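You operate a simulated robot arm through the tools that you are given. There is no shell and no other tool. Be economical: measure what you need, move in short steps, check, and stop when the job is done.

Carry out the task below with a simulated two-armed robot. There is one attempt and no reset: what you move stays moved.

## Task
Paint most of the masked brace's patch silver, hang the wet paint tag.
Fine: yellow brush, silver tin; a narrow rim of the patch may stay bare; brush back in its holder; tag on the black hook; lid down on the tin; cap and plug stay on; keep off the wet paint; the other brace stays bare. A coat counts when it lies all over at full strength: go over it till it gets no stronger.

The check looks at the end state, three seconds after you hand in, the way a careful person would. Anything else that was tipped, shoved, dropped, spilled or broken makes it a failure. A push-on lid holds only when it is set on centred and level and pressed home; a screw cap is set on level and turned clockwise until tight.

## Robot
Two 7-joint arms with fingered hands on one trunk, on a base that drives. Base frame: it is fixed to the floor where the robot stands at the start and does not move with it; the origin is under the middle of the robot, x ahead of it, y to its left, z up; the surface under the hand at the start is at about z = 820. Units: mm, degrees, N and s.
The left shoulder is at the start at [30, 120, 1113], the right one opposite. With the tool pointing down near the work surface each hand reaches from about 220 to 680 mm from the robot's upright axis, wherever it stands, measured 20 degrees to its own side. Places, roughly: black hook [600, 100, 1100]; black plug (3x3x4 cm) [600, 100, 900]; hole of the purple banded brace [600, 100, 900]; second cell of the white brush holder [500, 0, 800]; silver tin lid (11x11x4 cm) [400, -300, 800]; stud of the purple banded brace [400, 100, 900]; teal cap (3x3x3 cm) [400, 100, 900]; yellow brush (3x3x17 cm) [500, 0, 900]. Payload 4 kg a hand.
The tool frame of a hand sits at the grasp point between the pads (the TCP): z along the fingers, y along the line on which they close. The tips reach 19 mm beyond it. The gripper opens to 120 mm. The gripper's body begins 53 mm behind the TCP. The gripper is a hand of 3 fingers: y runs from the thumb to the fingers, the wrist lies at [0, 0, -219] in the tool frame, and closing takes about 1.5 s.
Orientation is that of the tool frame in the base frame, as a unit quaternion [x, y, z, w]. With the fingers straight down and closing along the base's y, the tool's x points along the base's -x, its y along +y and its z along -z.

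## Interface
- The arms move only by the tool arm_command. It takes "left_deltas", "right_deltas" or both (then of equal length, played together; a hand with none holds still); each is one flat list of numbers, 6 for each row, row after row: the turn, a rotation vector about the tool's x, y, z in rad, then the shift along the tool's x, y, z in mm. In form: [ax, ay, az, dx, dy, dz, ax, ay, az, dx, dy, dz, ...]. A call has 1 to 12 rows; each row shifts and turns the commanded pose from where the row before left it, along the tool's axes as they then stand. "left_claw" and "right_claw" are, for a hand that has rows, the gripper command, from -1 (shut) to 1 (fully open), values between in proportion, set as the call begins (left out, the last holds). Each row takes 0.2 s and may step no farther than 50 mm and 8.6 degrees from the row before; otherwise, or with a gripper value out of range, the whole call is refused. Where a pose cannot be reached the arm comes as near as it can. A force on the tool above 90 N (or 10 N above the force at the start of the call, whichever is more), or a blocked arm, ends the call early, and 0.2 s more pass. Each finger travels about 72 mm/s and halts on what it meets, pressing with about 26 N; the grip force reading is that of the motor and also rises with nothing between the fingers. The clock runs only during rows and for 0.2 s after the last one: add rows that do not move to give the fingers time. It gives the time, the measured TCP pose, the force on the tool (base axes), the opening and the grip force at its end, in the units of the frame above (readings bear some noise), with the torque about the TCP (base axes, N m) and any sound that the robot's microphone picked up.
- Cameras (640 x 400 px; columns grow to the right, rows downward): "scene" is now at [54.9, 6.7, 1646.4]; the picture's right is [0.03, -1.00, 0.00], its down [-0.76, -0.02, -0.65] and it looks along [0.65, 0.02, -0.76] (base axes); focal length 288 px, centre (320, 200). "left" rides on the left gripper at [-66, -4, -79] in its tool frame; the picture's right is [0.05, -1.00, 0.00], its down [0.76, 0.04, -0.64] and it looks along [0.64, 0.04, 0.77] (tool axes); focal length 251 px, centre (320, 200). "right" rides on the right gripper at [66, -4, -79] in its tool frame; the picture's right is [0.05, 1.00, 0.00], its down [-0.76, 0.04, -0.64] and it looks along [-0.64, 0.03, 0.77] (tool axes); focal length 251 px, centre (320, 200). There is no depth. A picture from a camera that has moved, and an enlarged one, comes with that camera's place and axes in the base frame and with its lens. The place of the scene camera against the robot may be out by one fixed shift of up to 18 mm in any direction.
- camera(camera): a new picture of that camera. It takes no simulated time.
- slide_trunk(by): slides the trunk up (or, below 0, down) by that many mm; the arms and the scene camera ride with it, the base frame stays. It gives what a move gives, with no picture.
- base_move(legs): drives the robot by 1 to 6 legs, each [ahead, turn to the left] in mm and degrees, along the robot's own axes; the way and the turn of a leg run together, so that a leg with both is an arc; at most 1500 mm and 180 degrees a leg. The arms and the cameras ride along, it lands a little off, and it stops where it bumps. It gives what a move gives.
- move_fingers(finger1, finger2, thumb_bend, hand): sets how far each is bent, from 0 (flat) to 1 (curled in); at 0.3 the hand is open as for a grip, at 0.7 the pads meet at the TCP. One left out holds its place. A second passes; each finger stops where it meets its share of the squeeze, and holds until it gets a number again. A gripper value or a shape takes the hand back. It gives what a move gives, with no picture; readings hold the bend of each and the force on the fingers (four entries, about 0 where the hand has none), thumb and palm.
- grasp_type(shape, hand): the hand has 3 fingers and takes this shape, open, in about a second: jaw (thumb against the fingers, like two jaws); tri (thumb and two fingers); tip (a fingertip pinch); poke (one finger out to press); point (the index stretched); flat (the hand flat); cup (the hand cupped); fist (a fist). The gripper value then closes the fingers along that shape, each until it touches; the sizes above hold for jaw. It gives what a move gives, with no picture.
- aim_head(pan, tilt): turns the head with the scene camera to pan (to the left, within 120 degrees either way) and tilt (down, from -29 to 69), counted from straight ahead of the robot. It gives what a move gives.
- inspect(camera, box): a new picture of the part [left, top, right, bottom] of that camera's present view, enlarged. It takes no simulated time.
- job_done(): hands the job in; it is judged then, once.

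Work in short steps. Places have to be worked out from the pictures, the camera data and where the tool is seen: move nearer, look again, correct. Check each grasp and each placing, and mend what went wrong. You have 120 turns and 92 pictures in all, those below and enlarged ones among them. Open the grippers and draw the arms clear of the work before you hand the job in, unless the task says otherwise; then end with one line.

The tools are called after ">>>" by a JSON object that holds its "name" and its "arguments". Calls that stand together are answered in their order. arm_command: Moves the arms, as the interface text tells. Its arguments: {"type":"object","properties":{"left_deltas":{"type":"array","items":{"type":"number"}},"left_claw":{"type":"number"},"right_deltas":{"type":"array","items":{"type":"number"}},"right_claw":{"type":"number"}},"required":[]} The other tools are called the same way: slide_trunk (by) slides the trunk up or down; grasp_type (shape, hand) gives the hand a shape; move_fingers (finger1, finger2, thumb_bend, hand) moves the fingers one by one; base_move (legs) drives the base; aim_head (pan, tilt) turns the head that bears the scene camera; camera (camera) takes a picture; inspect (camera, box) takes an enlarged picture of a part of a camera's view; job_done () hands the job in.

At the start:

```text
time_s: 0.0
left_tool_pos: [497.9, 223.8, 1252.1]
left_ee_rot: [0.007, 1.0, 0.0, 0.0]
left_wrist_force: [0.1, 1.0, 0.3]
left_ft_torque: [0.01, -0.02, 0.02]
left_grip_width: 120.1
left_grasp_force: 0.1
left_shape: jaw
left_bend: [0.3, 0.3, 0.3]
left_finger forces: [0.0, 0.0, 0.0, 0.0, 0.1, 0.1]
right_tool_pos: [502.5, -186.3, 1275.7]
right_ee_rot: [0.008, 1.0, 0.0, -0.001]
right_wrist_force: [0.0, -0.3, -0.1]
right_ft_torque: [0.0, 0.01, -0.01]
right_grip_width: 119.8
right_grasp_force: 0.1
right_shape: jaw
right_bend: [0.3, 0.3, 0.3]
right_finger forces: [0.1, 0.0, 0.1, 0.0, 0.1, 0.1]
trunk travel left (down, up): [-325.0, 215.0]
robot x, y, heading: [-0.0, -1.0, 0.0]
head pan, tilt: [1.6, 49.8]
```

scene: 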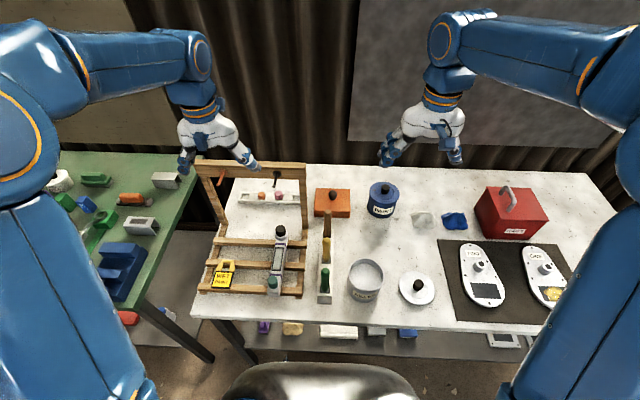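
right: 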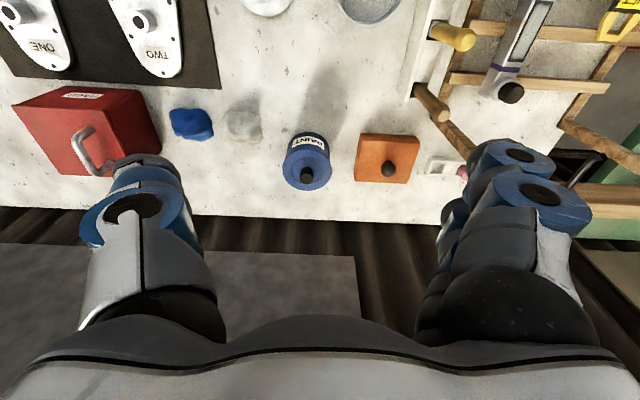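
left: 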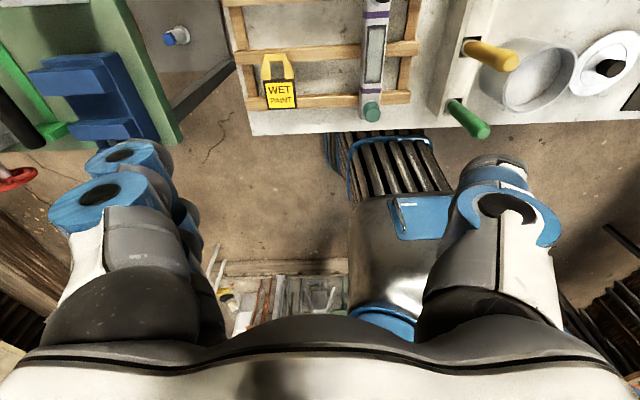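

I'll look closer at the rack with the brace, tag and hook, and at the brush holder and tins.

>>> {"name": "inspect", "arguments": {"camera": "scene", "box": [190, 150, 350, 310]}}

>>> {"name": "inspect", "arguments": {"camera": "scene", "box": [300, 170, 460, 310]}}

>>> {"name": "inspect", "arguments": {"camera": "left", "box": [220, 0, 640, 150]}}

```text
2.50 times, centred on (270, 230) of scene
camera zoom: at [54.9, 6.7, 1646.4], right [0.03, -1.0, 0.0], down [-0.76, -0.02, -0.65], along [0.65, 0.02, -0.76], focal length 719 px, centre (445, 125)
```

zoom: 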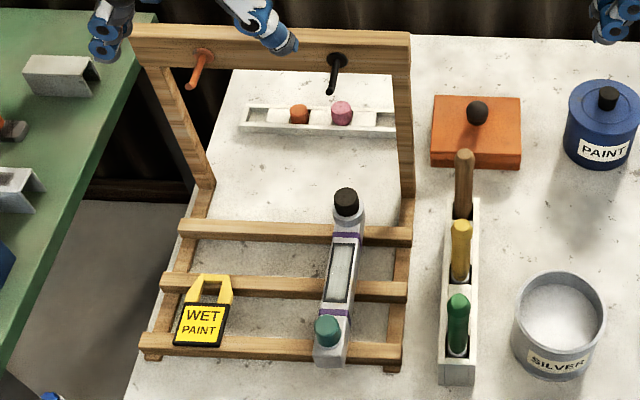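

```text
2.86 times, centred on (380, 240) of scene
camera zoom: at [54.9, 6.7, 1646.4], right [0.03, -1.0, 0.0], down [-0.76, -0.02, -0.65], along [0.65, 0.02, -0.76], focal length 822 px, centre (149, 86)
```

zoom: 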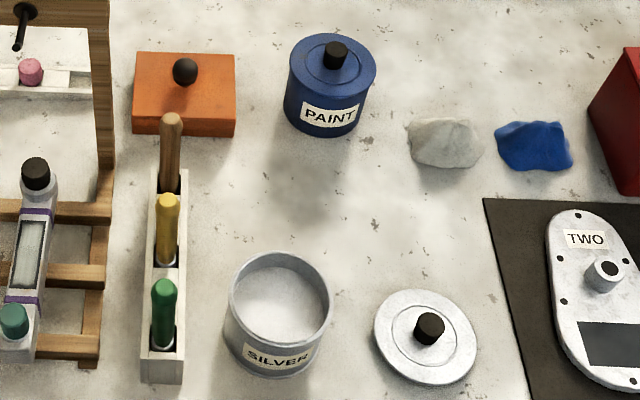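

```text
1.52 times, centred on (430, 75) of left
camera zoom: at [564.6, 220.9, 1331.3], right [-0.07, -1.0, 0.0], down [-0.76, 0.05, 0.64], along [-0.64, 0.04, -0.77], focal length 383 px, centre (152, 390)
```

zoom: 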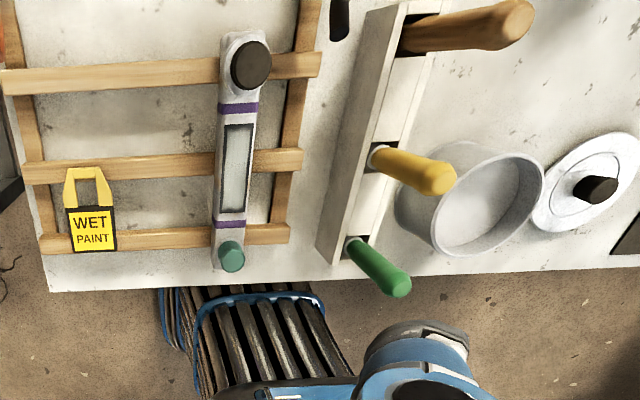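

The brush top seems near (484, 2, 997). I'll bring the right hand above and slightly short of it and look with its camera.

>>> {"name": "arm_command", "arguments": {"right_deltas": [0, 0, 0, 11, 28, 20, 0, 0, 0, 11, 28, 20, 0, 0, 0, 10, 28, 20, 0, 0, 0, 10, 28, 20, 0, 0, 0, 10, 27, 23, 0, 0, 0, 0, 27, 23], "right_claw": 1}}

>>> {"name": "camera", "arguments": {"camera": "right"}}

```text
time_s: 1.4
left_tool_pos: [498.0, 224.7, 1251.8]
left_ee_rot: [0.007, 1.0, 0.0, -0.001]
left_wrist_force: [0.7, 0.6, -0.2]
left_ft_torque: [-0.02, 0.01, 0.01]
left_grip_width: 120.0
left_grasp_force: 0.0
left_shape: jaw
left_bend: [0.3, 0.3, 0.3]
left_finger forces: [0.0, 0.1, 0.0, 0.0, 0.0, 0.0]
right_tool_pos: [455.3, -19.4, 1148.8]
right_ee_rot: [0.008, 1.0, -0.001, 0.001]
right_wrist_force: [-0.4, -0.6, -0.7]
right_ft_torque: [-0.03, -0.02, 0.02]
right_grip_width: 119.8
right_grasp_force: 0.0
right_shape: jaw
right_bend: [0.3, 0.3, 0.3]
right_finger forces: [0.0, 0.0, 0.1, 0.0, 0.1, 0.0]
trunk travel left (down, up): [-325.0, 215.0]
robot x, y, heading: [-5.0, -1.5, -0.1]
head pan, tilt: [1.6, 49.8]
```

```text
85 pictures are left
camera right: at [389.2, -21.0, 1226.3], right [-0.04, 1.0, 0.0], down [0.77, 0.03, 0.64], along [0.64, 0.03, -0.77], focal length 251 px, centre (320, 200)
```

right: 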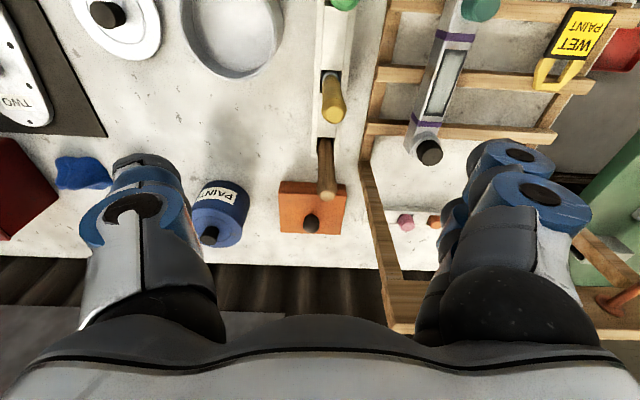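

Combining both wrist views the yellow top is about (479, -3.5, 988). I'll go above it and look again before closing in.

>>> {"name": "arm_command", "arguments": {"right_deltas": [0, 0, 0, -8, 6, 35, 0, 0, 0, -8, 5, 35, 0, 0, 0, -8, 5, 30], "right_claw": 1}}

>>> {"name": "camera", "arguments": {"camera": "right"}}

```text
time_s: 2.2
left_tool_pos: [497.0, 225.3, 1251.5]
left_ee_rot: [0.007, 1.0, 0.001, 0.0]
left_wrist_force: [0.8, 0.1, -0.5]
left_ft_torque: [-0.02, -0.01, -0.01]
left_grip_width: 120.0
left_grasp_force: 0.1
left_shape: jaw
left_bend: [0.3, 0.3, 0.3]
left_finger forces: [0.0, 0.0, 0.1, 0.1, 0.0, 0.0]
right_tool_pos: [478.1, -5.9, 1050.8]
right_ee_rot: [0.007, 1.0, -0.001, -0.001]
right_wrist_force: [0.3, -0.6, -0.1]
right_ft_torque: [-0.01, 0.03, -0.01]
right_grip_width: 119.7
right_grasp_force: 0.1
right_shape: jaw
right_bend: [0.3, 0.3, 0.3]
right_finger forces: [0.0, 0.0, 0.0, 0.0, 0.0, 0.0]
trunk travel left (down, up): [-325.0, 215.0]
robot x, y, heading: [-2.5, -0.9, -0.1]
head pan, tilt: [1.6, 49.8]
```

```text
84 pictures are left
camera right: at [412.6, -6.5, 1129.2], right [-0.04, 1.0, 0.0], down [0.77, 0.03, 0.64], along [0.64, 0.03, -0.77], focal length 251 px, centre (320, 200)
```

right: 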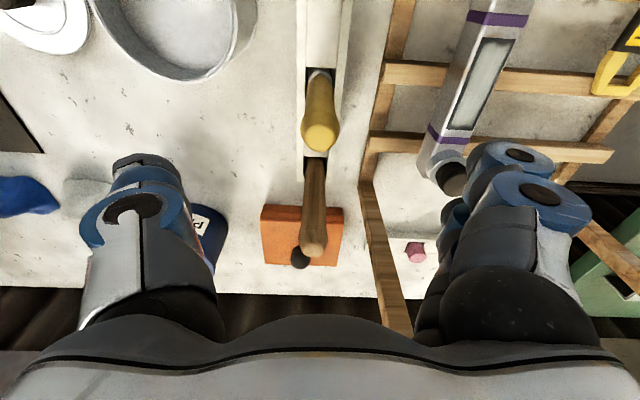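

Aligned within 3 mm in y. Descend to grip height 950 and close.

>>> {"name": "arm_command", "arguments": {"right_deltas": [0, 0, 0, 0, 3, 35, 0, 0, 0, 0, 0, 35, 0, 0, 0, 0, 0, 31, 0, 0, 0, 0, 0, 0], "right_claw": 1}}

>>> {"name": "arm_command", "arguments": {"right_deltas": [0, 0, 0, 0, 0, 0, 0, 0, 0, 0, 0, 0, 0, 0, 0, 0, 0, 0, 0, 0, 0, 0, 0, 0, 0, 0, 0, 0, 0, 0, 0, 0, 0, 0, 0, 0, 0, 0, 0, 0, 0, 0, 0, 0, 0, 0, 0, 0], "right_claw": -1}}

>>> {"name": "camera", "arguments": {"camera": "right"}}

```text
time_s: 3.2
left_tool_pos: [496.4, 224.1, 1251.3]
left_ee_rot: [0.007, 1.0, 0.0, 0.0]
left_wrist_force: [-0.5, 0.2, -0.1]
left_ft_torque: [0.04, 0.0, -0.01]
left_grip_width: 119.9
left_grasp_force: 0.1
left_shape: jaw
left_bend: [0.3, 0.3, 0.3]
left_finger forces: [0.0, 0.0, 0.0, 0.0, 0.0, 0.1]
right_tool_pos: [478.0, -1.7, 950.3]
right_ee_rot: [0.007, 1.0, -0.001, 0.001]
right_wrist_force: [0.9, 1.0, 0.1]
right_ft_torque: [-0.01, 0.02, 0.02]
right_grip_width: 120.1
right_grasp_force: 0.0
right_shape: jaw
right_bend: [0.3, 0.3, 0.3]
right_finger forces: [0.0, 0.0, 0.1, 0.0, 0.0, 0.0]
trunk travel left (down, up): [-325.0, 215.0]
robot x, y, heading: [0.7, 2.9, 0.0]
head pan, tilt: [1.6, 49.8]
```

```text
time_s: 5.0
left_tool_pos: [497.4, 223.7, 1251.7]
left_ee_rot: [0.007, 1.0, 0.0, 0.0]
left_wrist_force: [-0.5, 0.3, -0.1]
left_ft_torque: [0.02, 0.01, 0.01]
left_grip_width: 119.7
left_grasp_force: 0.0
left_shape: jaw
left_bend: [0.3, 0.3, 0.3]
left_finger forces: [0.0, 0.1, 0.0, 0.0, 0.1, 0.0]
right_tool_pos: [478.5, -2.4, 949.2]
right_ee_rot: [0.007, 1.0, 0.001, -0.001]
right_wrist_force: [-0.7, -2.2, -0.7]
right_ft_torque: [-0.01, 0.01, 0.01]
right_grip_width: 7.0
right_grasp_force: 25.9
right_shape: jaw
right_bend: [0.89, 0.96, 0.82]
right_finger forces: [0.4, 11.6, 0.1, 0.1, 18.7, 0.0]
trunk travel left (down, up): [-325.0, 215.0]
robot x, y, heading: [-3.0, 0.3, -0.1]
head pan, tilt: [1.6, 49.8]
```

```text
83 pictures are left
camera right: at [412.7, -3.8, 1028.4], right [-0.04, 1.0, 0.0], down [0.77, 0.03, 0.64], along [0.64, 0.03, -0.77], focal length 251 px, centre (320, 200)
```

right: 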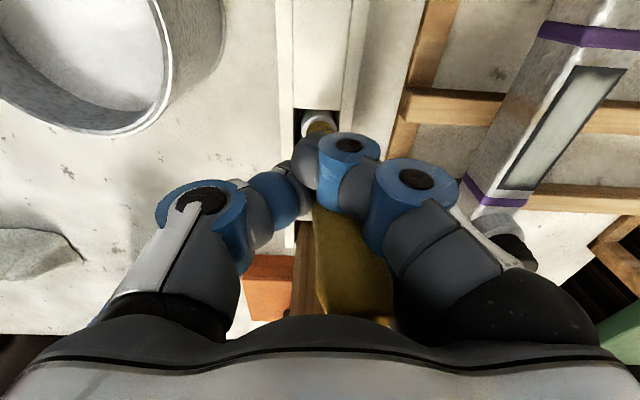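

The handle is in the grip but only one finger bears (0.4 vs 11.6 N). I'll open and try the tri shape for a firmer hold.

>>> {"name": "arm_command", "arguments": {"right_deltas": [0, 0, 0, 0, 0, 0, 0, 0, 0, 0, 0, 0, 0, 0, 0, 0, 0, 0, 0, 0, 0, 0, 0, 0, 0, 0, 0, 0, 0, 0, 0, 0, 0, 0, 0, 0, 0, 0, 0, 0, 0, 0, 0, 0, 0, 0, 0, 0], "right_claw": 1}}

>>> {"name": "grasp_type", "arguments": {"hand": "right", "shape": "tri"}}

>>> {"name": "camera", "arguments": {"camera": "right"}}

```text
time_s: 6.8
left_tool_pos: [498.1, 224.0, 1250.9]
left_ee_rot: [0.007, 1.0, 0.0, 0.0]
left_wrist_force: [0.0, -0.5, -0.7]
left_ft_torque: [-0.01, -0.01, -0.02]
left_grip_width: 120.1
left_grasp_force: 0.0
left_shape: jaw
left_bend: [0.3, 0.3, 0.3]
left_finger forces: [0.0, 0.0, 0.0, 0.0, 0.0, 0.0]
right_tool_pos: [478.1, -0.8, 948.7]
right_ee_rot: [0.007, 1.0, 0.001, -0.001]
right_wrist_force: [-0.2, -0.2, 0.2]
right_ft_torque: [-0.01, 0.01, -0.06]
right_grip_width: 119.9
right_grasp_force: 0.1
right_shape: jaw
right_bend: [0.3, 0.3, 0.3]
right_finger forces: [0.1, 0.0, 0.0, 0.0, 0.0, 0.1]
trunk travel left (down, up): [-325.0, 215.0]
robot x, y, heading: [0.9, -0.3, 0.0]
head pan, tilt: [1.6, 49.8]
```

```text
time_s: 7.7
left_tool_pos: [497.9, 224.0, 1251.2]
left_ee_rot: [0.007, 1.0, 0.0, 0.0]
left_wrist_force: [-0.2, -0.4, 0.4]
left_ft_torque: [0.01, 0.02, 0.0]
left_grip_width: 120.0
left_grasp_force: 0.0
left_shape: jaw
left_bend: [0.3, 0.3, 0.3]
left_finger forces: [0.0, 0.1, 0.0, 0.0, 0.1, 0.0]
right_tool_pos: [478.0, -1.0, 949.8]
right_ee_rot: [0.007, 1.0, 0.0, 0.0]
right_wrist_force: [0.4, -0.6, 0.0]
right_ft_torque: [0.04, 0.0, -0.03]
right_grip_width: 119.9
right_grasp_force: 0.1
right_shape: tri
right_bend: [0.3, 0.3, 0.3]
right_finger forces: [0.1, 0.0, 0.0, 0.1, 0.1, 0.0]
trunk travel left (down, up): [-325.0, 215.0]
robot x, y, heading: [-2.2, 0.1, -0.1]
head pan, tilt: [1.6, 49.8]
```

```text
82 pictures are left
camera right: at [412.8, -3.4, 1028.5], right [-0.04, 1.0, 0.0], down [0.77, 0.03, 0.64], along [0.64, 0.03, -0.77], focal length 251 px, centre (320, 200)
```

right: 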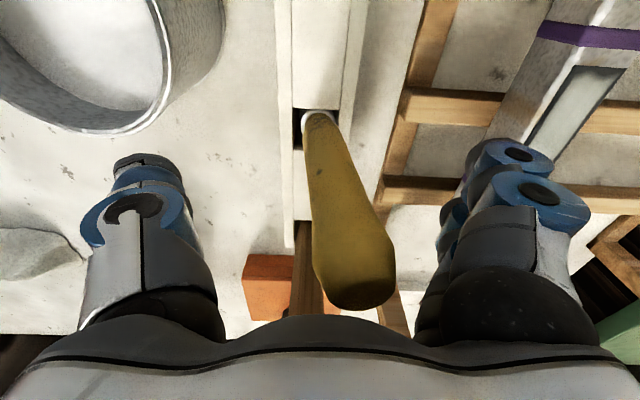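

The handle now leans slightly to +y (about 6 mm at grip height). Shift the hand +6 mm in y and close in tri.

>>> {"name": "arm_command", "arguments": {"right_deltas": [0, 0, 0, 0, 6, 0, 0, 0, 0, 0, 0, 0], "right_claw": 1}}

>>> {"name": "arm_command", "arguments": {"right_deltas": [0, 0, 0, 0, 0, 0, 0, 0, 0, 0, 0, 0, 0, 0, 0, 0, 0, 0, 0, 0, 0, 0, 0, 0, 0, 0, 0, 0, 0, 0, 0, 0, 0, 0, 0, 0, 0, 0, 0, 0, 0, 0, 0, 0, 0, 0, 0, 0], "right_claw": -1}}

>>> {"name": "camera", "arguments": {"camera": "right"}}

```text
time_s: 8.3
left_tool_pos: [496.9, 224.0, 1251.8]
left_ee_rot: [0.006, 1.0, 0.0, 0.0]
left_wrist_force: [-0.8, -0.8, 0.0]
left_ft_torque: [0.0, 0.04, 0.0]
left_grip_width: 119.8
left_grasp_force: 0.0
left_shape: jaw
left_bend: [0.3, 0.3, 0.3]
left_finger forces: [0.0, 0.1, 0.1, 0.0, 0.1, 0.0]
right_tool_pos: [478.0, 4.0, 950.3]
right_ee_rot: [0.007, 1.0, 0.001, 0.0]
right_wrist_force: [0.4, 0.3, 0.6]
right_ft_torque: [0.01, -0.04, -0.01]
right_grip_width: 119.8
right_grasp_force: 0.0
right_shape: tri
right_bend: [0.3, 0.3, 0.3]
right_finger forces: [0.1, 0.1, 0.0, 0.0, 0.0, 0.1]
trunk travel left (down, up): [-325.0, 215.0]
robot x, y, heading: [0.0, -0.3, 0.1]
head pan, tilt: [1.6, 49.8]
```

```text
time_s: 10.1
left_tool_pos: [497.6, 222.1, 1251.9]
left_ee_rot: [0.007, 1.0, 0.001, 0.0]
left_wrist_force: [0.2, -0.7, -0.4]
left_ft_torque: [-0.01, 0.0, 0.02]
left_grip_width: 120.0
left_grasp_force: 0.2
left_shape: jaw
left_bend: [0.3, 0.3, 0.3]
left_finger forces: [0.1, 0.0, 0.0, 0.0, 0.0, 0.0]
right_tool_pos: [477.8, 2.7, 949.8]
right_ee_rot: [0.008, 1.0, 0.0, -0.002]
right_wrist_force: [3.1, -12.3, 0.4]
right_ft_torque: [-0.49, -0.17, 0.05]
right_grip_width: 0.7
right_grasp_force: 26.3
right_shape: tri
right_bend: [0.73, 0.74, 0.78]
right_finger forces: [16.2, 1.2, 0.0, 0.0, 32.6, 0.1]
trunk travel left (down, up): [-325.0, 215.0]
robot x, y, heading: [-2.0, -1.0, 0.2]
head pan, tilt: [1.6, 49.8]
```

```text
81 pictures are left
camera right: at [413.0, 0.3, 1028.1], right [-0.04, 1.0, 0.0], down [0.77, 0.03, 0.64], along [0.64, 0.02, -0.77], focal length 251 px, centre (320, 200)
```

right: 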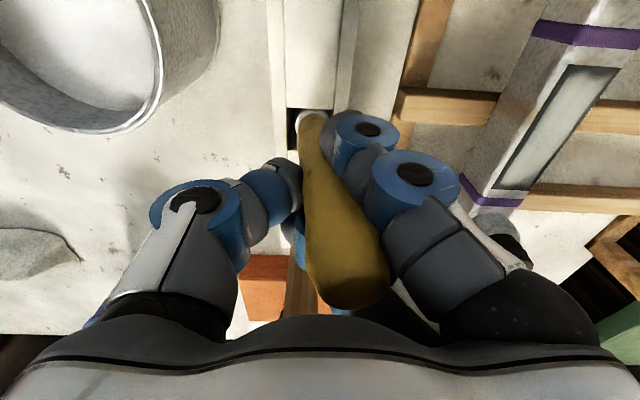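

The pads met past the handle: it squeezed out toward the camera side. Open, return to jaw and look at how the brush stands.

>>> {"name": "arm_command", "arguments": {"right_deltas": [0, 0, 0, 0, 0, 0, 0, 0, 0, 0, 0, 0, 0, 0, 0, 0, 0, 0, 0, 0, 0, 0, 0, 0, 0, 0, 0, 0, 0, 0, 0, 0, 0, 0, 0, 0, 0, 0, 0, 0, 0, 0, 0, 0, 0, 0, 0, 0], "right_claw": 1}}

>>> {"name": "grasp_type", "arguments": {"hand": "right", "shape": "jaw"}}

>>> {"name": "camera", "arguments": {"camera": "right"}}

>>> {"name": "inspect", "arguments": {"camera": "scene", "box": [290, 190, 410, 310]}}

>>> {"name": "camera", "arguments": {"camera": "left"}}

```text
time_s: 11.9
left_tool_pos: [497.9, 223.7, 1251.0]
left_ee_rot: [0.007, 1.0, 0.0, 0.0]
left_wrist_force: [0.4, -0.2, 0.2]
left_ft_torque: [0.0, -0.02, -0.02]
left_grip_width: 119.9
left_grasp_force: 0.0
left_shape: jaw
left_bend: [0.3, 0.3, 0.3]
left_finger forces: [0.0, 0.0, 0.0, 0.1, 0.0, 0.0]
right_tool_pos: [478.1, 4.6, 949.7]
right_ee_rot: [0.007, 1.0, -0.001, 0.0]
right_wrist_force: [-0.5, 0.6, -0.9]
right_ft_torque: [0.02, 0.01, -0.04]
right_grip_width: 120.4
right_grasp_force: 0.1
right_shape: tri
right_bend: [0.3, 0.3, 0.3]
right_finger forces: [0.0, 0.0, 0.1, 0.2, 0.0, 0.0]
trunk travel left (down, up): [-325.0, 215.0]
robot x, y, heading: [0.3, -4.9, -0.1]
head pan, tilt: [1.6, 49.8]
```

```text
time_s: 12.8
left_tool_pos: [497.9, 223.9, 1251.8]
left_ee_rot: [0.007, 1.0, 0.0, 0.0]
left_wrist_force: [-0.3, -0.4, 1.1]
left_ft_torque: [0.0, 0.01, 0.01]
left_grip_width: 119.9
left_grasp_force: 0.1
left_shape: jaw
left_bend: [0.3, 0.3, 0.3]
left_finger forces: [0.0, 0.0, 0.0, 0.1, 0.0, 0.1]
right_tool_pos: [477.9, 4.2, 949.8]
right_ee_rot: [0.007, 1.0, 0.0, 0.0]
right_wrist_force: [-0.3, -0.3, 0.6]
right_ft_torque: [0.01, -0.03, -0.02]
right_grip_width: 120.1
right_grasp_force: 0.1
right_shape: jaw
right_bend: [0.3, 0.3, 0.3]
right_finger forces: [0.0, 0.0, 0.0, 0.0, 0.0, 0.0]
trunk travel left (down, up): [-325.0, 215.0]
robot x, y, heading: [-4.0, 2.3, -0.0]
head pan, tilt: [1.6, 49.8]
```

```text
80 pictures are left
camera right: at [412.5, 2.5, 1028.4], right [-0.04, 1.0, 0.0], down [0.77, 0.03, 0.64], along [0.64, 0.03, -0.77], focal length 251 px, centre (320, 200)
```

right: 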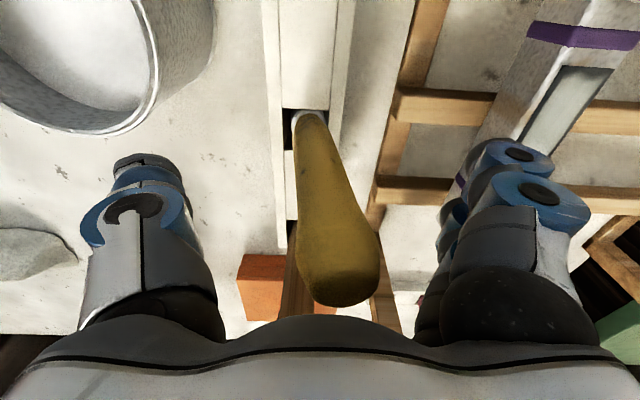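

```text
3.33 times, centred on (350, 250) of scene
camera zoom: at [54.9, 6.8, 1646.4], right [0.03, -1.0, 0.0], down [-0.76, -0.02, -0.65], along [0.65, 0.02, -0.76], focal length 958 px, centre (220, 33)
```

zoom: 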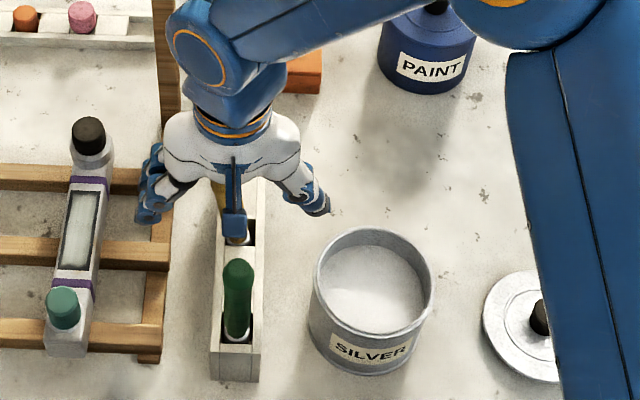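

```text
78 pictures are left
camera left: at [564.7, 221.0, 1331.3], right [-0.07, -1.0, 0.0], down [-0.76, 0.05, 0.64], along [-0.64, 0.04, -0.77], focal length 251 px, centre (320, 200)
```

left: 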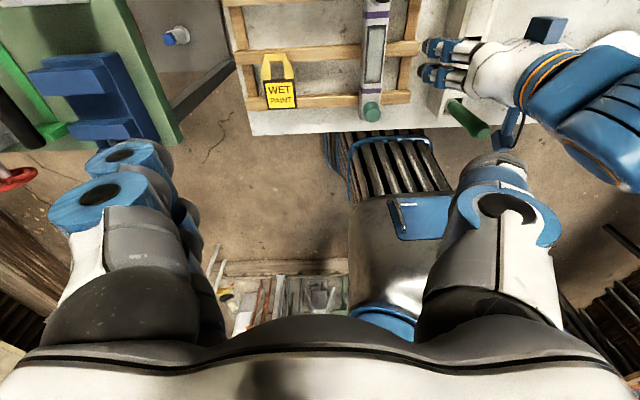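

Handle axis at grip height is about (475, 7). I'll centre there and close in jaw (the handle nests between the two fingers, opposed by the thumb), then check.

>>> {"name": "arm_command", "arguments": {"right_deltas": [0, 0, 0, 3, 2, 0, 0, 0, 0, 0, 0, 0], "right_claw": 1}}

>>> {"name": "arm_command", "arguments": {"right_deltas": [0, 0, 0, 0, 0, 0, 0, 0, 0, 0, 0, 0, 0, 0, 0, 0, 0, 0, 0, 0, 0, 0, 0, 0, 0, 0, 0, 0, 0, 0, 0, 0, 0, 0, 0, 0, 0, 0, 0, 0, 0, 0, 0, 0, 0, 0, 0, 0], "right_claw": -1}}

>>> {"name": "camera", "arguments": {"camera": "right"}}

```text
time_s: 13.4
left_tool_pos: [497.8, 224.1, 1249.9]
left_ee_rot: [0.007, 1.0, 0.001, -0.001]
left_wrist_force: [0.3, -0.4, 0.1]
left_ft_torque: [-0.01, -0.06, 0.0]
left_grip_width: 119.8
left_grasp_force: 0.0
left_shape: jaw
left_bend: [0.3, 0.3, 0.3]
left_finger forces: [0.0, 0.1, 0.0, 0.0, 0.0, 0.0]
right_tool_pos: [473.6, 7.3, 951.9]
right_ee_rot: [0.007, 1.0, 0.0, 0.0]
right_wrist_force: [0.5, 0.4, -0.4]
right_ft_torque: [-0.01, 0.0, -0.02]
right_grip_width: 119.8
right_grasp_force: 0.0
right_shape: jaw
right_bend: [0.3, 0.3, 0.3]
right_finger forces: [0.1, 0.0, 0.1, 0.0, 0.0, 0.0]
trunk travel left (down, up): [-325.0, 215.0]
robot x, y, heading: [2.0, -3.4, -0.1]
head pan, tilt: [1.6, 49.8]
```

```text
time_s: 15.2
left_tool_pos: [498.4, 221.5, 1252.0]
left_ee_rot: [0.007, 1.0, 0.0, -0.001]
left_wrist_force: [0.6, -0.4, 0.2]
left_ft_torque: [-0.02, 0.03, 0.0]
left_grip_width: 119.8
left_grasp_force: 0.2
left_shape: jaw
left_bend: [0.3, 0.3, 0.3]
left_finger forces: [0.1, 0.1, 0.0, 0.0, 0.0, 0.0]
right_tool_pos: [477.1, 2.0, 950.7]
right_ee_rot: [0.009, 1.0, -0.001, -0.001]
right_wrist_force: [4.0, -17.3, 1.0]
right_ft_torque: [-0.73, -0.23, -0.01]
right_grip_width: 0.0
right_grasp_force: 25.9
right_shape: jaw
right_bend: [0.74, 0.75, 0.79]
right_finger forces: [15.2, 1.9, 0.0, 0.0, 34.6, 0.0]
trunk travel left (down, up): [-325.0, 215.0]
robot x, y, heading: [-0.7, -0.8, -0.3]
head pan, tilt: [1.6, 49.8]
```

```text
77 pictures are left
camera right: at [410.5, 1.3, 1028.7], right [-0.04, 1.0, 0.0], down [0.77, 0.03, 0.64], along [0.64, 0.02, -0.77], focal length 251 px, centre (320, 200)
```

right: 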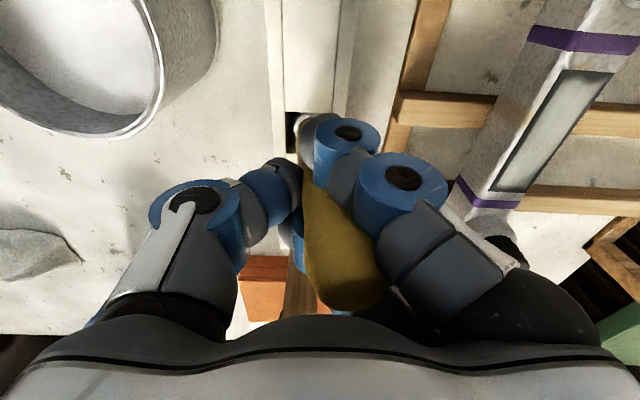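

Thumb overpowers: the hand is pushed 5 mm to -y by the brush leaning on its cell. I'll relieve that by shifting the command -6 mm in y while closed and read the forces.

>>> {"name": "arm_command", "arguments": {"right_deltas": [0, 0, 0, 0, -3, 0, 0, 0, 0, 0, -3, 0, 0, 0, 0, 0, 0, 0]}}

>>> {"name": "inspect", "arguments": {"camera": "right", "box": [230, 90, 450, 330]}}

```text
time_s: 16.0
left_tool_pos: [498.0, 223.5, 1251.3]
left_ee_rot: [0.007, 1.0, 0.0, 0.0]
left_wrist_force: [-1.0, -0.9, 0.5]
left_ft_torque: [0.01, 0.03, 0.0]
left_grip_width: 119.8
left_grasp_force: 0.0
left_shape: jaw
left_bend: [0.3, 0.3, 0.3]
left_finger forces: [0.0, 0.0, 0.0, 0.1, 0.0, 0.0]
right_tool_pos: [476.0, 0.4, 949.9]
right_ee_rot: [0.007, 1.0, 0.001, 0.0]
right_wrist_force: [3.9, -6.8, 0.9]
right_ft_torque: [-0.55, -0.27, -0.03]
right_grip_width: 0.0
right_grasp_force: 26.5
right_shape: jaw
right_bend: [0.74, 0.75, 0.79]
right_finger forces: [16.6, 2.2, 0.0, 0.0, 27.5, 0.0]
trunk travel left (down, up): [-325.0, 215.0]
robot x, y, heading: [0.8, 2.5, -0.1]
head pan, tilt: [1.6, 49.8]
```

```text
1.67 times, centred on (340, 210) of right
camera zoom: at [409.6, -1.4, 1028.5], right [-0.04, 1.0, 0.0], down [0.77, 0.03, 0.64], along [0.64, 0.03, -0.77], focal length 419 px, centre (287, 183)
```

zoom: 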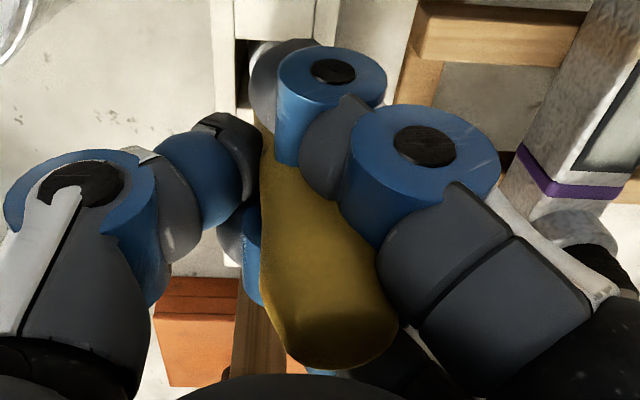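

The handle nests between both fingers and the thumb. Relieve a bit more and lift 20 mm, then check it follows and the holder stays.

>>> {"name": "arm_command", "arguments": {"right_deltas": [0, 0, 0, 0, -3, 0, 0, 0, 0, 0, 0, -7, 0, 0, 0, 0, 0, -7, 0, 0, 0, 0, 0, -7, 0, 0, 0, 0, 0, 0]}}

>>> {"name": "camera", "arguments": {"camera": "right"}}

>>> {"name": "inspect", "arguments": {"camera": "scene", "box": [290, 190, 410, 310]}}

```text
time_s: 17.2
left_tool_pos: [497.5, 223.7, 1250.6]
left_ee_rot: [0.007, 1.0, 0.0, 0.0]
left_wrist_force: [-0.3, -0.6, -0.2]
left_ft_torque: [-0.02, -0.02, -0.01]
left_grip_width: 119.6
left_grasp_force: 0.1
left_shape: jaw
left_bend: [0.3, 0.3, 0.3]
left_finger forces: [0.0, 0.0, 0.1, 0.1, 0.0, 0.0]
right_tool_pos: [474.9, -3.6, 971.6]
right_ee_rot: [0.007, 1.0, 0.0, -0.001]
right_wrist_force: [2.5, -3.5, -2.4]
right_ft_torque: [-0.31, -0.21, -0.02]
right_grip_width: 0.0
right_grasp_force: 25.7
right_shape: jaw
right_bend: [0.74, 0.75, 0.77]
right_finger forces: [15.6, 2.5, 0.0, 0.0, 21.5, 0.0]
trunk travel left (down, up): [-325.0, 215.0]
robot x, y, heading: [0.2, -0.2, 0.3]
head pan, tilt: [1.6, 49.8]
```

```text
75 pictures are left
camera right: at [409.0, -5.1, 1049.8], right [-0.04, 1.0, 0.0], down [0.77, 0.03, 0.64], along [0.64, 0.03, -0.77], focal length 251 px, centre (320, 200)
```

right: 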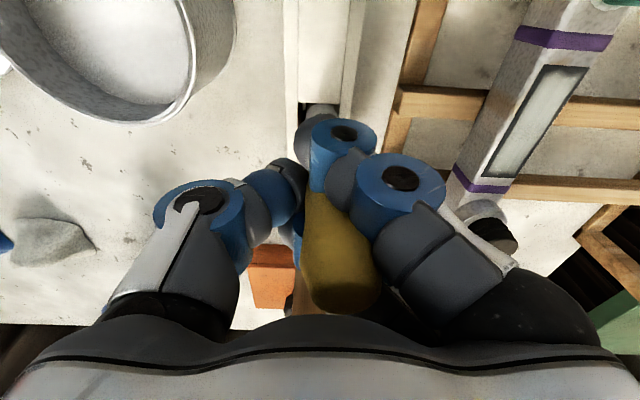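

```text
3.33 times, centred on (350, 250) of scene
camera zoom: at [55.6, 6.3, 1646.4], right [0.03, -1.0, 0.0], down [-0.76, -0.02, -0.65], along [0.64, 0.02, -0.76], focal length 958 px, centre (220, 33)
```

zoom: 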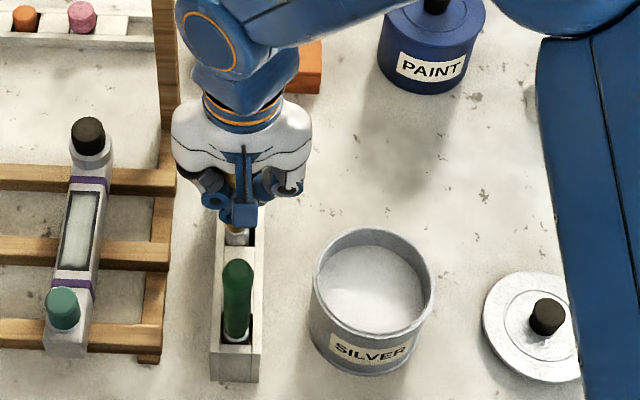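

The brush follows and the holder stayed. Raise to clear everything and view the brush.

>>> {"name": "arm_command", "arguments": {"right_deltas": [0, 0, 0, 0, 0, -20, 0, 0, 0, 0, 0, -25, 0, 0, 0, 0, 0, -35, 0, 0, 0, 0, 0, -35, 0, 0, 0, 0, 0, -30, 0, 0, 0, 0, 0, 0]}}

>>> {"name": "camera", "arguments": {"camera": "right"}}

>>> {"name": "inspect", "arguments": {"camera": "scene", "box": [270, 160, 430, 310]}}

>>> {"name": "camera", "arguments": {"camera": "left"}}

```text
time_s: 18.6
left_tool_pos: [496.7, 224.4, 1252.1]
left_ee_rot: [0.008, 1.0, 0.0, 0.0]
left_wrist_force: [1.1, 1.0, -0.4]
left_ft_torque: [0.01, -0.03, -0.01]
left_grip_width: 119.8
left_grasp_force: 0.0
left_shape: jaw
left_bend: [0.3, 0.3, 0.3]
left_finger forces: [0.0, 0.0, 0.0, 0.1, 0.0, 0.1]
right_tool_pos: [474.9, -0.8, 1116.6]
right_ee_rot: [0.006, 1.0, 0.0, -0.001]
right_wrist_force: [-0.3, -0.6, -0.7]
right_ft_torque: [-0.03, -0.04, 0.0]
right_grip_width: 0.1
right_grasp_force: 25.9
right_shape: jaw
right_bend: [0.74, 0.75, 0.81]
right_finger forces: [12.3, 10.1, 0.1, 0.0, 8.4, 0.0]
trunk travel left (down, up): [-325.0, 215.0]
robot x, y, heading: [1.8, 3.4, -0.1]
head pan, tilt: [1.6, 49.8]
```

```text
73 pictures are left
camera right: at [408.8, -3.9, 1195.2], right [-0.04, 1.0, 0.0], down [0.77, 0.03, 0.64], along [0.64, 0.03, -0.77], focal length 251 px, centre (320, 200)
```

right: 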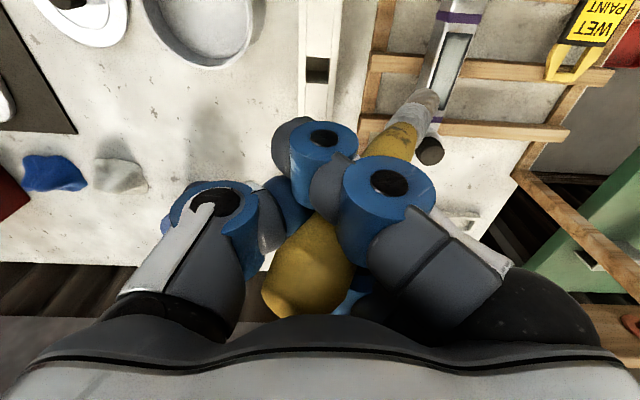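

```text
2.67 times, centred on (350, 235) of scene
camera zoom: at [55.4, 6.8, 1646.4], right [0.03, -1.0, 0.0], down [-0.76, -0.02, -0.65], along [0.64, 0.02, -0.76], focal length 767 px, centre (240, 107)
```

zoom: 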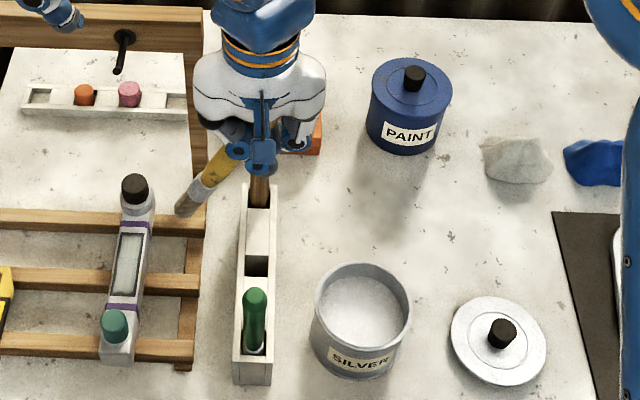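

```text
71 pictures are left
camera left: at [565.0, 221.0, 1331.1], right [-0.07, -1.0, 0.0], down [-0.76, 0.05, 0.64], along [-0.64, 0.04, -0.77], focal length 251 px, centre (320, 200)
```

left: 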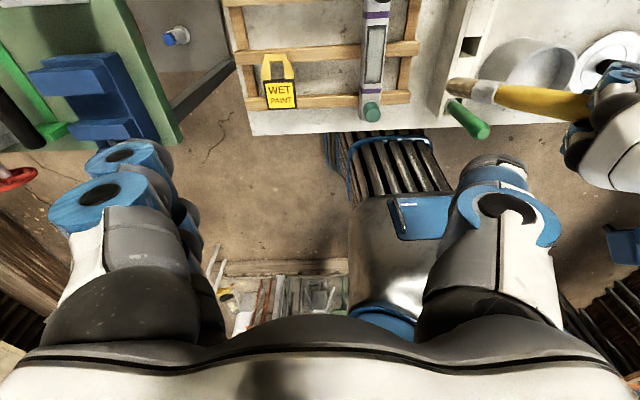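

The brush swung in the grip (tip toward +y, about 28° tilt, tip near (466, 75, 1000)) but it is now held evenly by three fingers. That tilt is usable, even handy for hand clearance. Now view the tin from nearer.

>>> {"name": "arm_command", "arguments": {"right_deltas": [0, 0, 0, 22, -35, -7, 0, 0, 0, 22, -35, -7, 0, 0, 0, 21, -35, -7, 0, 0, 0, 0, 0, 0]}}

>>> {"name": "camera", "arguments": {"camera": "right"}}

```text
time_s: 19.6
left_tool_pos: [499.2, 224.4, 1249.9]
left_ee_rot: [0.007, 1.0, 0.0, 0.0]
left_wrist_force: [-0.1, 0.5, -0.5]
left_ft_torque: [-0.04, 0.03, 0.02]
left_grip_width: 120.1
left_grasp_force: 0.0
left_shape: jaw
left_bend: [0.3, 0.3, 0.3]
left_finger forces: [0.1, 0.0, 0.0, 0.1, 0.0, 0.0]
right_tool_pos: [409.5, -105.8, 1138.7]
right_ee_rot: [0.006, 1.0, 0.0, 0.0]
right_wrist_force: [0.4, 0.6, -0.1]
right_ft_torque: [0.0, 0.03, 0.04]
right_grip_width: 0.0
right_grasp_force: 26.4
right_shape: jaw
right_bend: [0.74, 0.75, 0.81]
right_finger forces: [11.8, 9.8, 0.1, 0.0, 8.2, 0.1]
trunk travel left (down, up): [-325.0, 215.0]
robot x, y, heading: [2.6, -2.3, 0.2]
head pan, tilt: [1.6, 49.8]
```

```text
70 pictures are left
camera right: at [343.1, -107.6, 1216.6], right [-0.04, 1.0, 0.0], down [0.77, 0.03, 0.64], along [0.64, 0.03, -0.77], focal length 251 px, centre (320, 200)
```

right: 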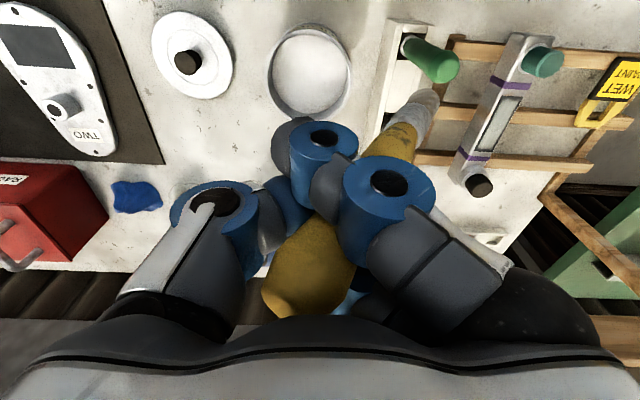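

Zoom on the tin for its rim, paint level and position.

>>> {"name": "inspect", "arguments": {"camera": "right", "box": [240, 0, 480, 150]}}

>>> {"name": "inspect", "arguments": {"camera": "scene", "box": [320, 230, 450, 310]}}

```text
2.67 times, centred on (360, 75) of right
camera zoom: at [343.1, -107.6, 1216.6], right [-0.04, 1.0, 0.0], down [0.77, 0.03, 0.64], along [0.64, 0.03, -0.77], focal length 670 px, centre (213, 533)
```

zoom: 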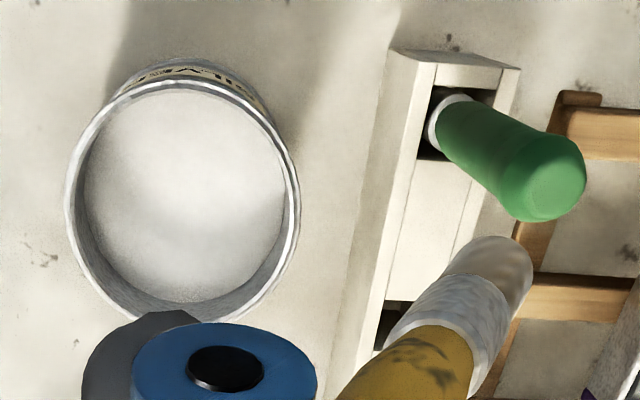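

```text
4.92 times, centred on (385, 270) of scene
camera zoom: at [55.8, 7.7, 1646.4], right [0.03, -1.0, 0.0], down [-0.76, -0.02, -0.65], along [0.64, 0.02, -0.76], focal length 1416 px, centre (0, -145)
```

zoom: 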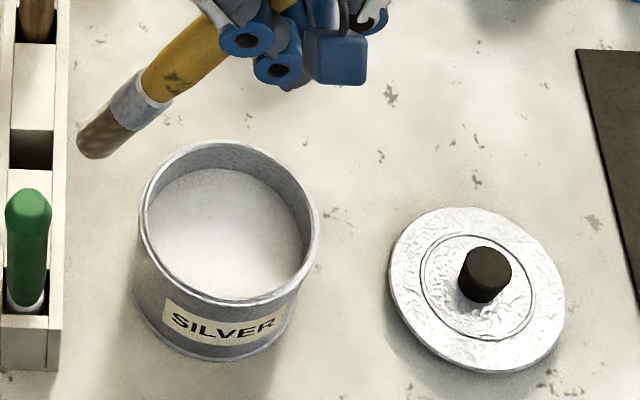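

Tin rim centre ≈ (419, -116, 903), paint ≈ z 870. I'll pitch the hand 20° back (for later rail/hook clearance) and bring the brush tip above the tin, then check.

>>> {"name": "arm_command", "arguments": {"right_deltas": [0, -0.117, 0, 0, 0, 0, 0, -0.117, 0, 0, 0, 0, 0, -0.116, 0, 0, 0, 0, 0, 0, 0, 16.2, -29.7, 21.4, 0, 0, 0, 16.2, -29.7, 21.4, 0, 0, 0, 16.2, -29.7, 21.4, 0, 0, 0, 0, 0, 0]}}

>>> {"name": "camera", "arguments": {"camera": "right"}}

>>> {"name": "inspect", "arguments": {"camera": "scene", "box": [320, 210, 450, 310]}}

>>> {"name": "inspect", "arguments": {"camera": "left", "box": [400, 0, 640, 150]}}

```text
time_s: 21.2
left_tool_pos: [496.3, 224.9, 1250.6]
left_ee_rot: [0.007, 1.0, -0.001, 0.0]
left_wrist_force: [0.8, -0.1, 0.0]
left_ft_torque: [-0.03, 0.0, -0.01]
left_grip_width: 120.0
left_grasp_force: 0.2
left_shape: jaw
left_bend: [0.3, 0.3, 0.3]
left_finger forces: [0.0, 0.1, 0.0, 0.1, 0.1, 0.1]
right_tool_pos: [382.9, -192.3, 1059.6]
right_ee_rot: [0.007, 0.985, -0.002, 0.174]
right_wrist_force: [0.1, 0.8, 0.6]
right_ft_torque: [-0.03, 0.02, -0.03]
right_grip_width: 0.0
right_grasp_force: 26.2
right_shape: jaw
right_bend: [0.74, 0.75, 0.81]
right_finger forces: [11.2, 9.5, 0.0, 0.0, 6.9, 0.0]
trunk travel left (down, up): [-325.0, 215.0]
robot x, y, heading: [-3.0, 1.8, -0.4]
head pan, tilt: [1.6, 49.8]
```

```text
67 pictures are left
camera right: at [294.1, -194.5, 1109.8], right [-0.04, 1.0, -0.02], down [0.5, 0.03, 0.87], along [0.87, 0.02, -0.5], focal length 251 px, centre (320, 200)
```

right: 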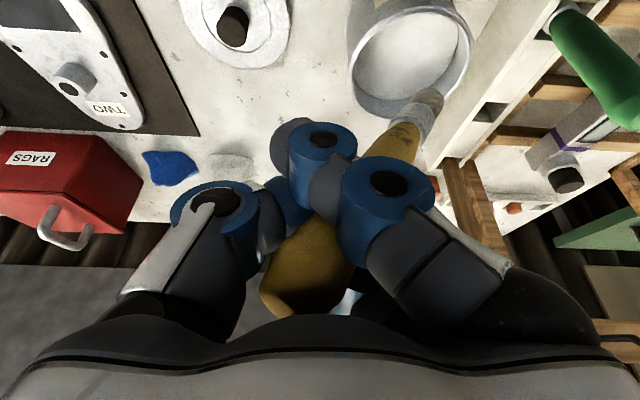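

```text
4.00 times, centred on (385, 260) of scene
camera zoom: at [54.6, 8.0, 1646.5], right [0.03, -1.0, 0.0], down [-0.76, -0.02, -0.65], along [0.65, 0.02, -0.76], focal length 1150 px, centre (60, -40)
```

zoom: 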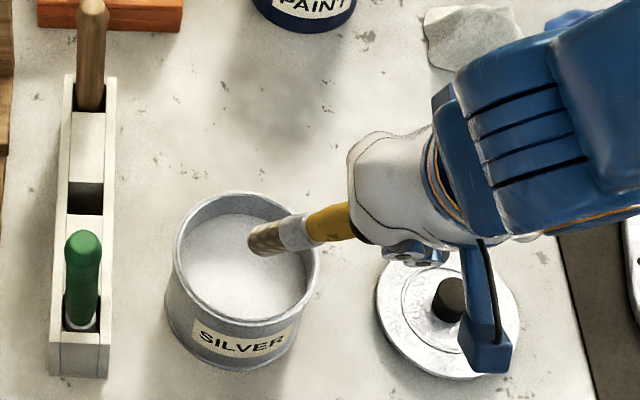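

```text
2.67 times, centred on (520, 75) of left
camera zoom: at [564.4, 221.9, 1331.2], right [-0.07, -1.0, 0.0], down [-0.76, 0.05, 0.64], along [-0.64, 0.04, -0.77], focal length 670 px, centre (-213, 533)
```

zoom: 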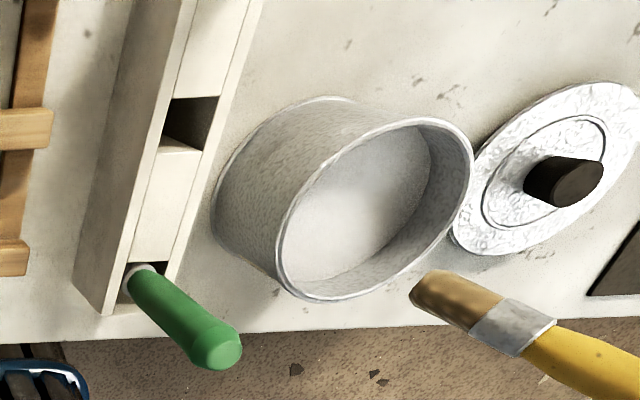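

Measured tip is (406, -117, 959), so offset from TCP ≈ (23, 76, -100). Move tip to (426, -105) then lower into the paint to z ≈ 861.

>>> {"name": "arm_command", "arguments": {"right_deltas": [0, 0, 0, -18.8, 12, 6.9, 0, 0, 0, 8.4, 0, 23, 0, 0, 0, 8.4, 0, 23, 0, 0, 0, 8.4, 0, 23, 0, 0, 0, 8.4, 0, 23, 0, 0, 0, 0, 0, 0]}}

>>> {"name": "inspect", "arguments": {"camera": "scene", "box": [320, 210, 450, 310]}}

>>> {"name": "inspect", "arguments": {"camera": "left", "box": [400, 0, 640, 150]}}

```text
time_s: 22.6
left_tool_pos: [496.3, 226.1, 1252.2]
left_ee_rot: [0.007, 1.0, 0.0, 0.0]
left_wrist_force: [0.8, -0.3, -0.6]
left_ft_torque: [0.0, 0.02, 0.01]
left_grip_width: 119.9
left_grasp_force: 0.1
left_shape: jaw
left_bend: [0.3, 0.3, 0.3]
left_finger forces: [0.1, 0.1, 0.0, 0.0, 0.0, 0.0]
right_tool_pos: [404.3, -183.2, 962.1]
right_ee_rot: [0.008, 0.985, -0.001, 0.175]
right_wrist_force: [-1.5, -1.9, 6.8]
right_ft_torque: [0.46, -0.09, 0.03]
right_grip_width: 0.0
right_grasp_force: 26.4
right_shape: jaw
right_bend: [0.74, 0.75, 0.84]
right_finger forces: [10.3, 14.6, 0.0, 0.0, 11.2, 0.0]
trunk travel left (down, up): [-325.0, 215.0]
robot x, y, heading: [0.1, 2.3, -0.2]
head pan, tilt: [1.6, 49.8]
```

```text
4.00 times, centred on (385, 260) of scene
camera zoom: at [53.7, 7.3, 1646.6], right [0.03, -1.0, 0.0], down [-0.76, -0.02, -0.65], along [0.65, 0.02, -0.76], focal length 1150 px, centre (60, -40)
```

zoom: 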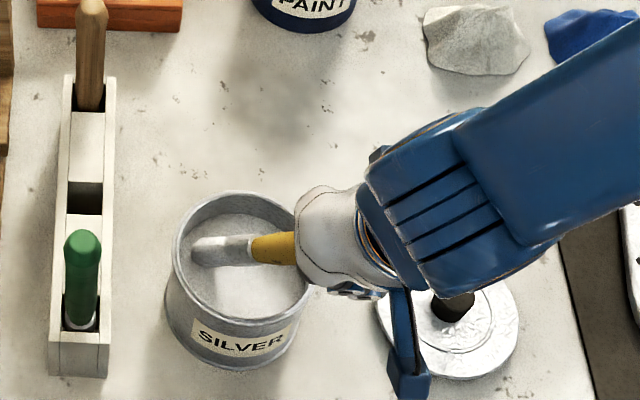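

```text
2.67 times, centred on (520, 75) of left
camera zoom: at [563.7, 221.4, 1331.7], right [-0.07, -1.0, 0.0], down [-0.76, 0.05, 0.64], along [-0.64, 0.04, -0.77], focal length 670 px, centre (-213, 533)
```

zoom: 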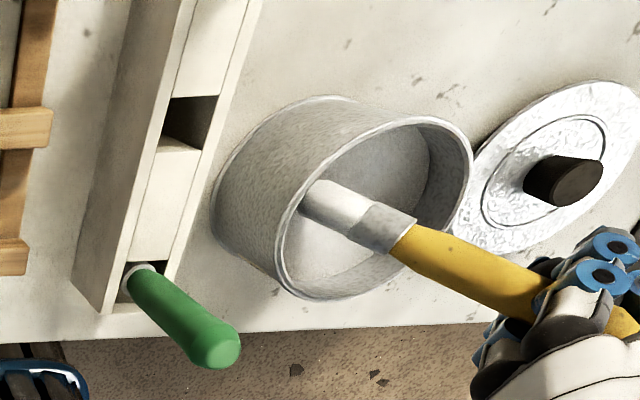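

The bristles are silver; contact of ~7 N, brush perhaps pivoted a bit. Lift straight up and re-measure the tip.

>>> {"name": "arm_command", "arguments": {"right_deltas": [0, 0, 0, -8.4, 0, -23, 0, 0, 0, -8.4, 0, -23, 0, 0, 0, -8.4, 0, -23, 0, 0, 0, -8.4, 0, -23, 0, 0, 0, -8.4, 0, -23, 0, 0, 0, 0, 0, 0]}}

>>> {"name": "camera", "arguments": {"camera": "right"}}

>>> {"name": "inspect", "arguments": {"camera": "scene", "box": [320, 190, 450, 310]}}

>>> {"name": "inspect", "arguments": {"camera": "left", "box": [400, 0, 640, 150]}}

```text
time_s: 24.0
left_tool_pos: [497.7, 224.5, 1252.4]
left_ee_rot: [0.007, 1.0, 0.001, -0.001]
left_wrist_force: [-0.2, -0.4, 0.0]
left_ft_torque: [0.0, -0.03, 0.0]
left_grip_width: 119.9
left_grasp_force: 0.1
left_shape: jaw
left_bend: [0.3, 0.3, 0.3]
left_finger forces: [0.1, 0.0, 0.1, 0.0, 0.0, 0.1]
right_tool_pos: [404.6, -182.8, 1086.0]
right_ee_rot: [0.007, 0.985, -0.002, 0.174]
right_wrist_force: [0.4, -0.3, -0.4]
right_ft_torque: [-0.04, 0.01, -0.02]
right_grip_width: 0.1
right_grasp_force: 25.8
right_shape: jaw
right_bend: [0.75, 0.75, 0.83]
right_finger forces: [11.4, 11.5, 0.0, 0.0, 6.7, 0.0]
trunk travel left (down, up): [-325.0, 215.0]
robot x, y, heading: [-2.3, 0.5, 0.0]
head pan, tilt: [1.6, 49.8]
```

```text
62 pictures are left
camera right: at [316.3, -185.4, 1137.0], right [-0.04, 1.0, -0.02], down [0.5, 0.03, 0.87], along [0.87, 0.02, -0.5], focal length 251 px, centre (320, 200)
```

right: 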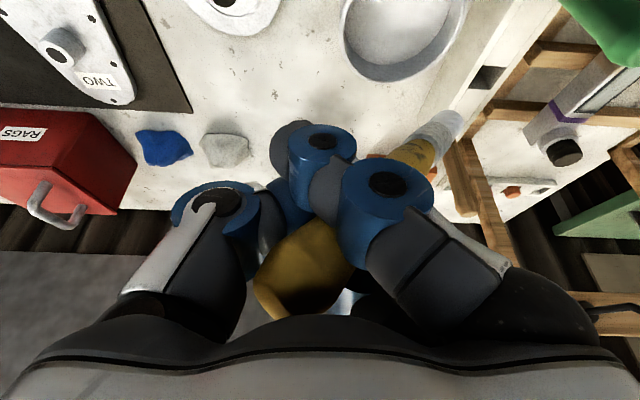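

```text
3.33 times, centred on (385, 250) of scene
camera zoom: at [55.4, 6.6, 1646.4], right [0.03, -1.0, 0.0], down [-0.76, -0.02, -0.65], along [0.64, 0.02, -0.76], focal length 958 px, centre (103, 33)
```

zoom: 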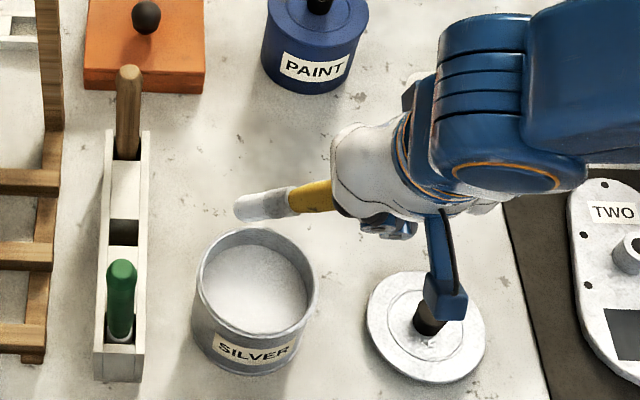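

```text
2.67 times, centred on (520, 75) of left
camera zoom: at [565.1, 220.8, 1331.1], right [-0.07, -1.0, 0.0], down [-0.76, 0.05, 0.64], along [-0.64, 0.04, -0.77], focal length 670 px, centre (-213, 533)
```

zoom: 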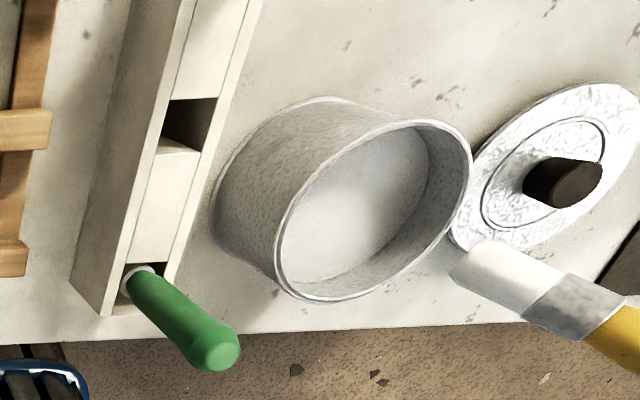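

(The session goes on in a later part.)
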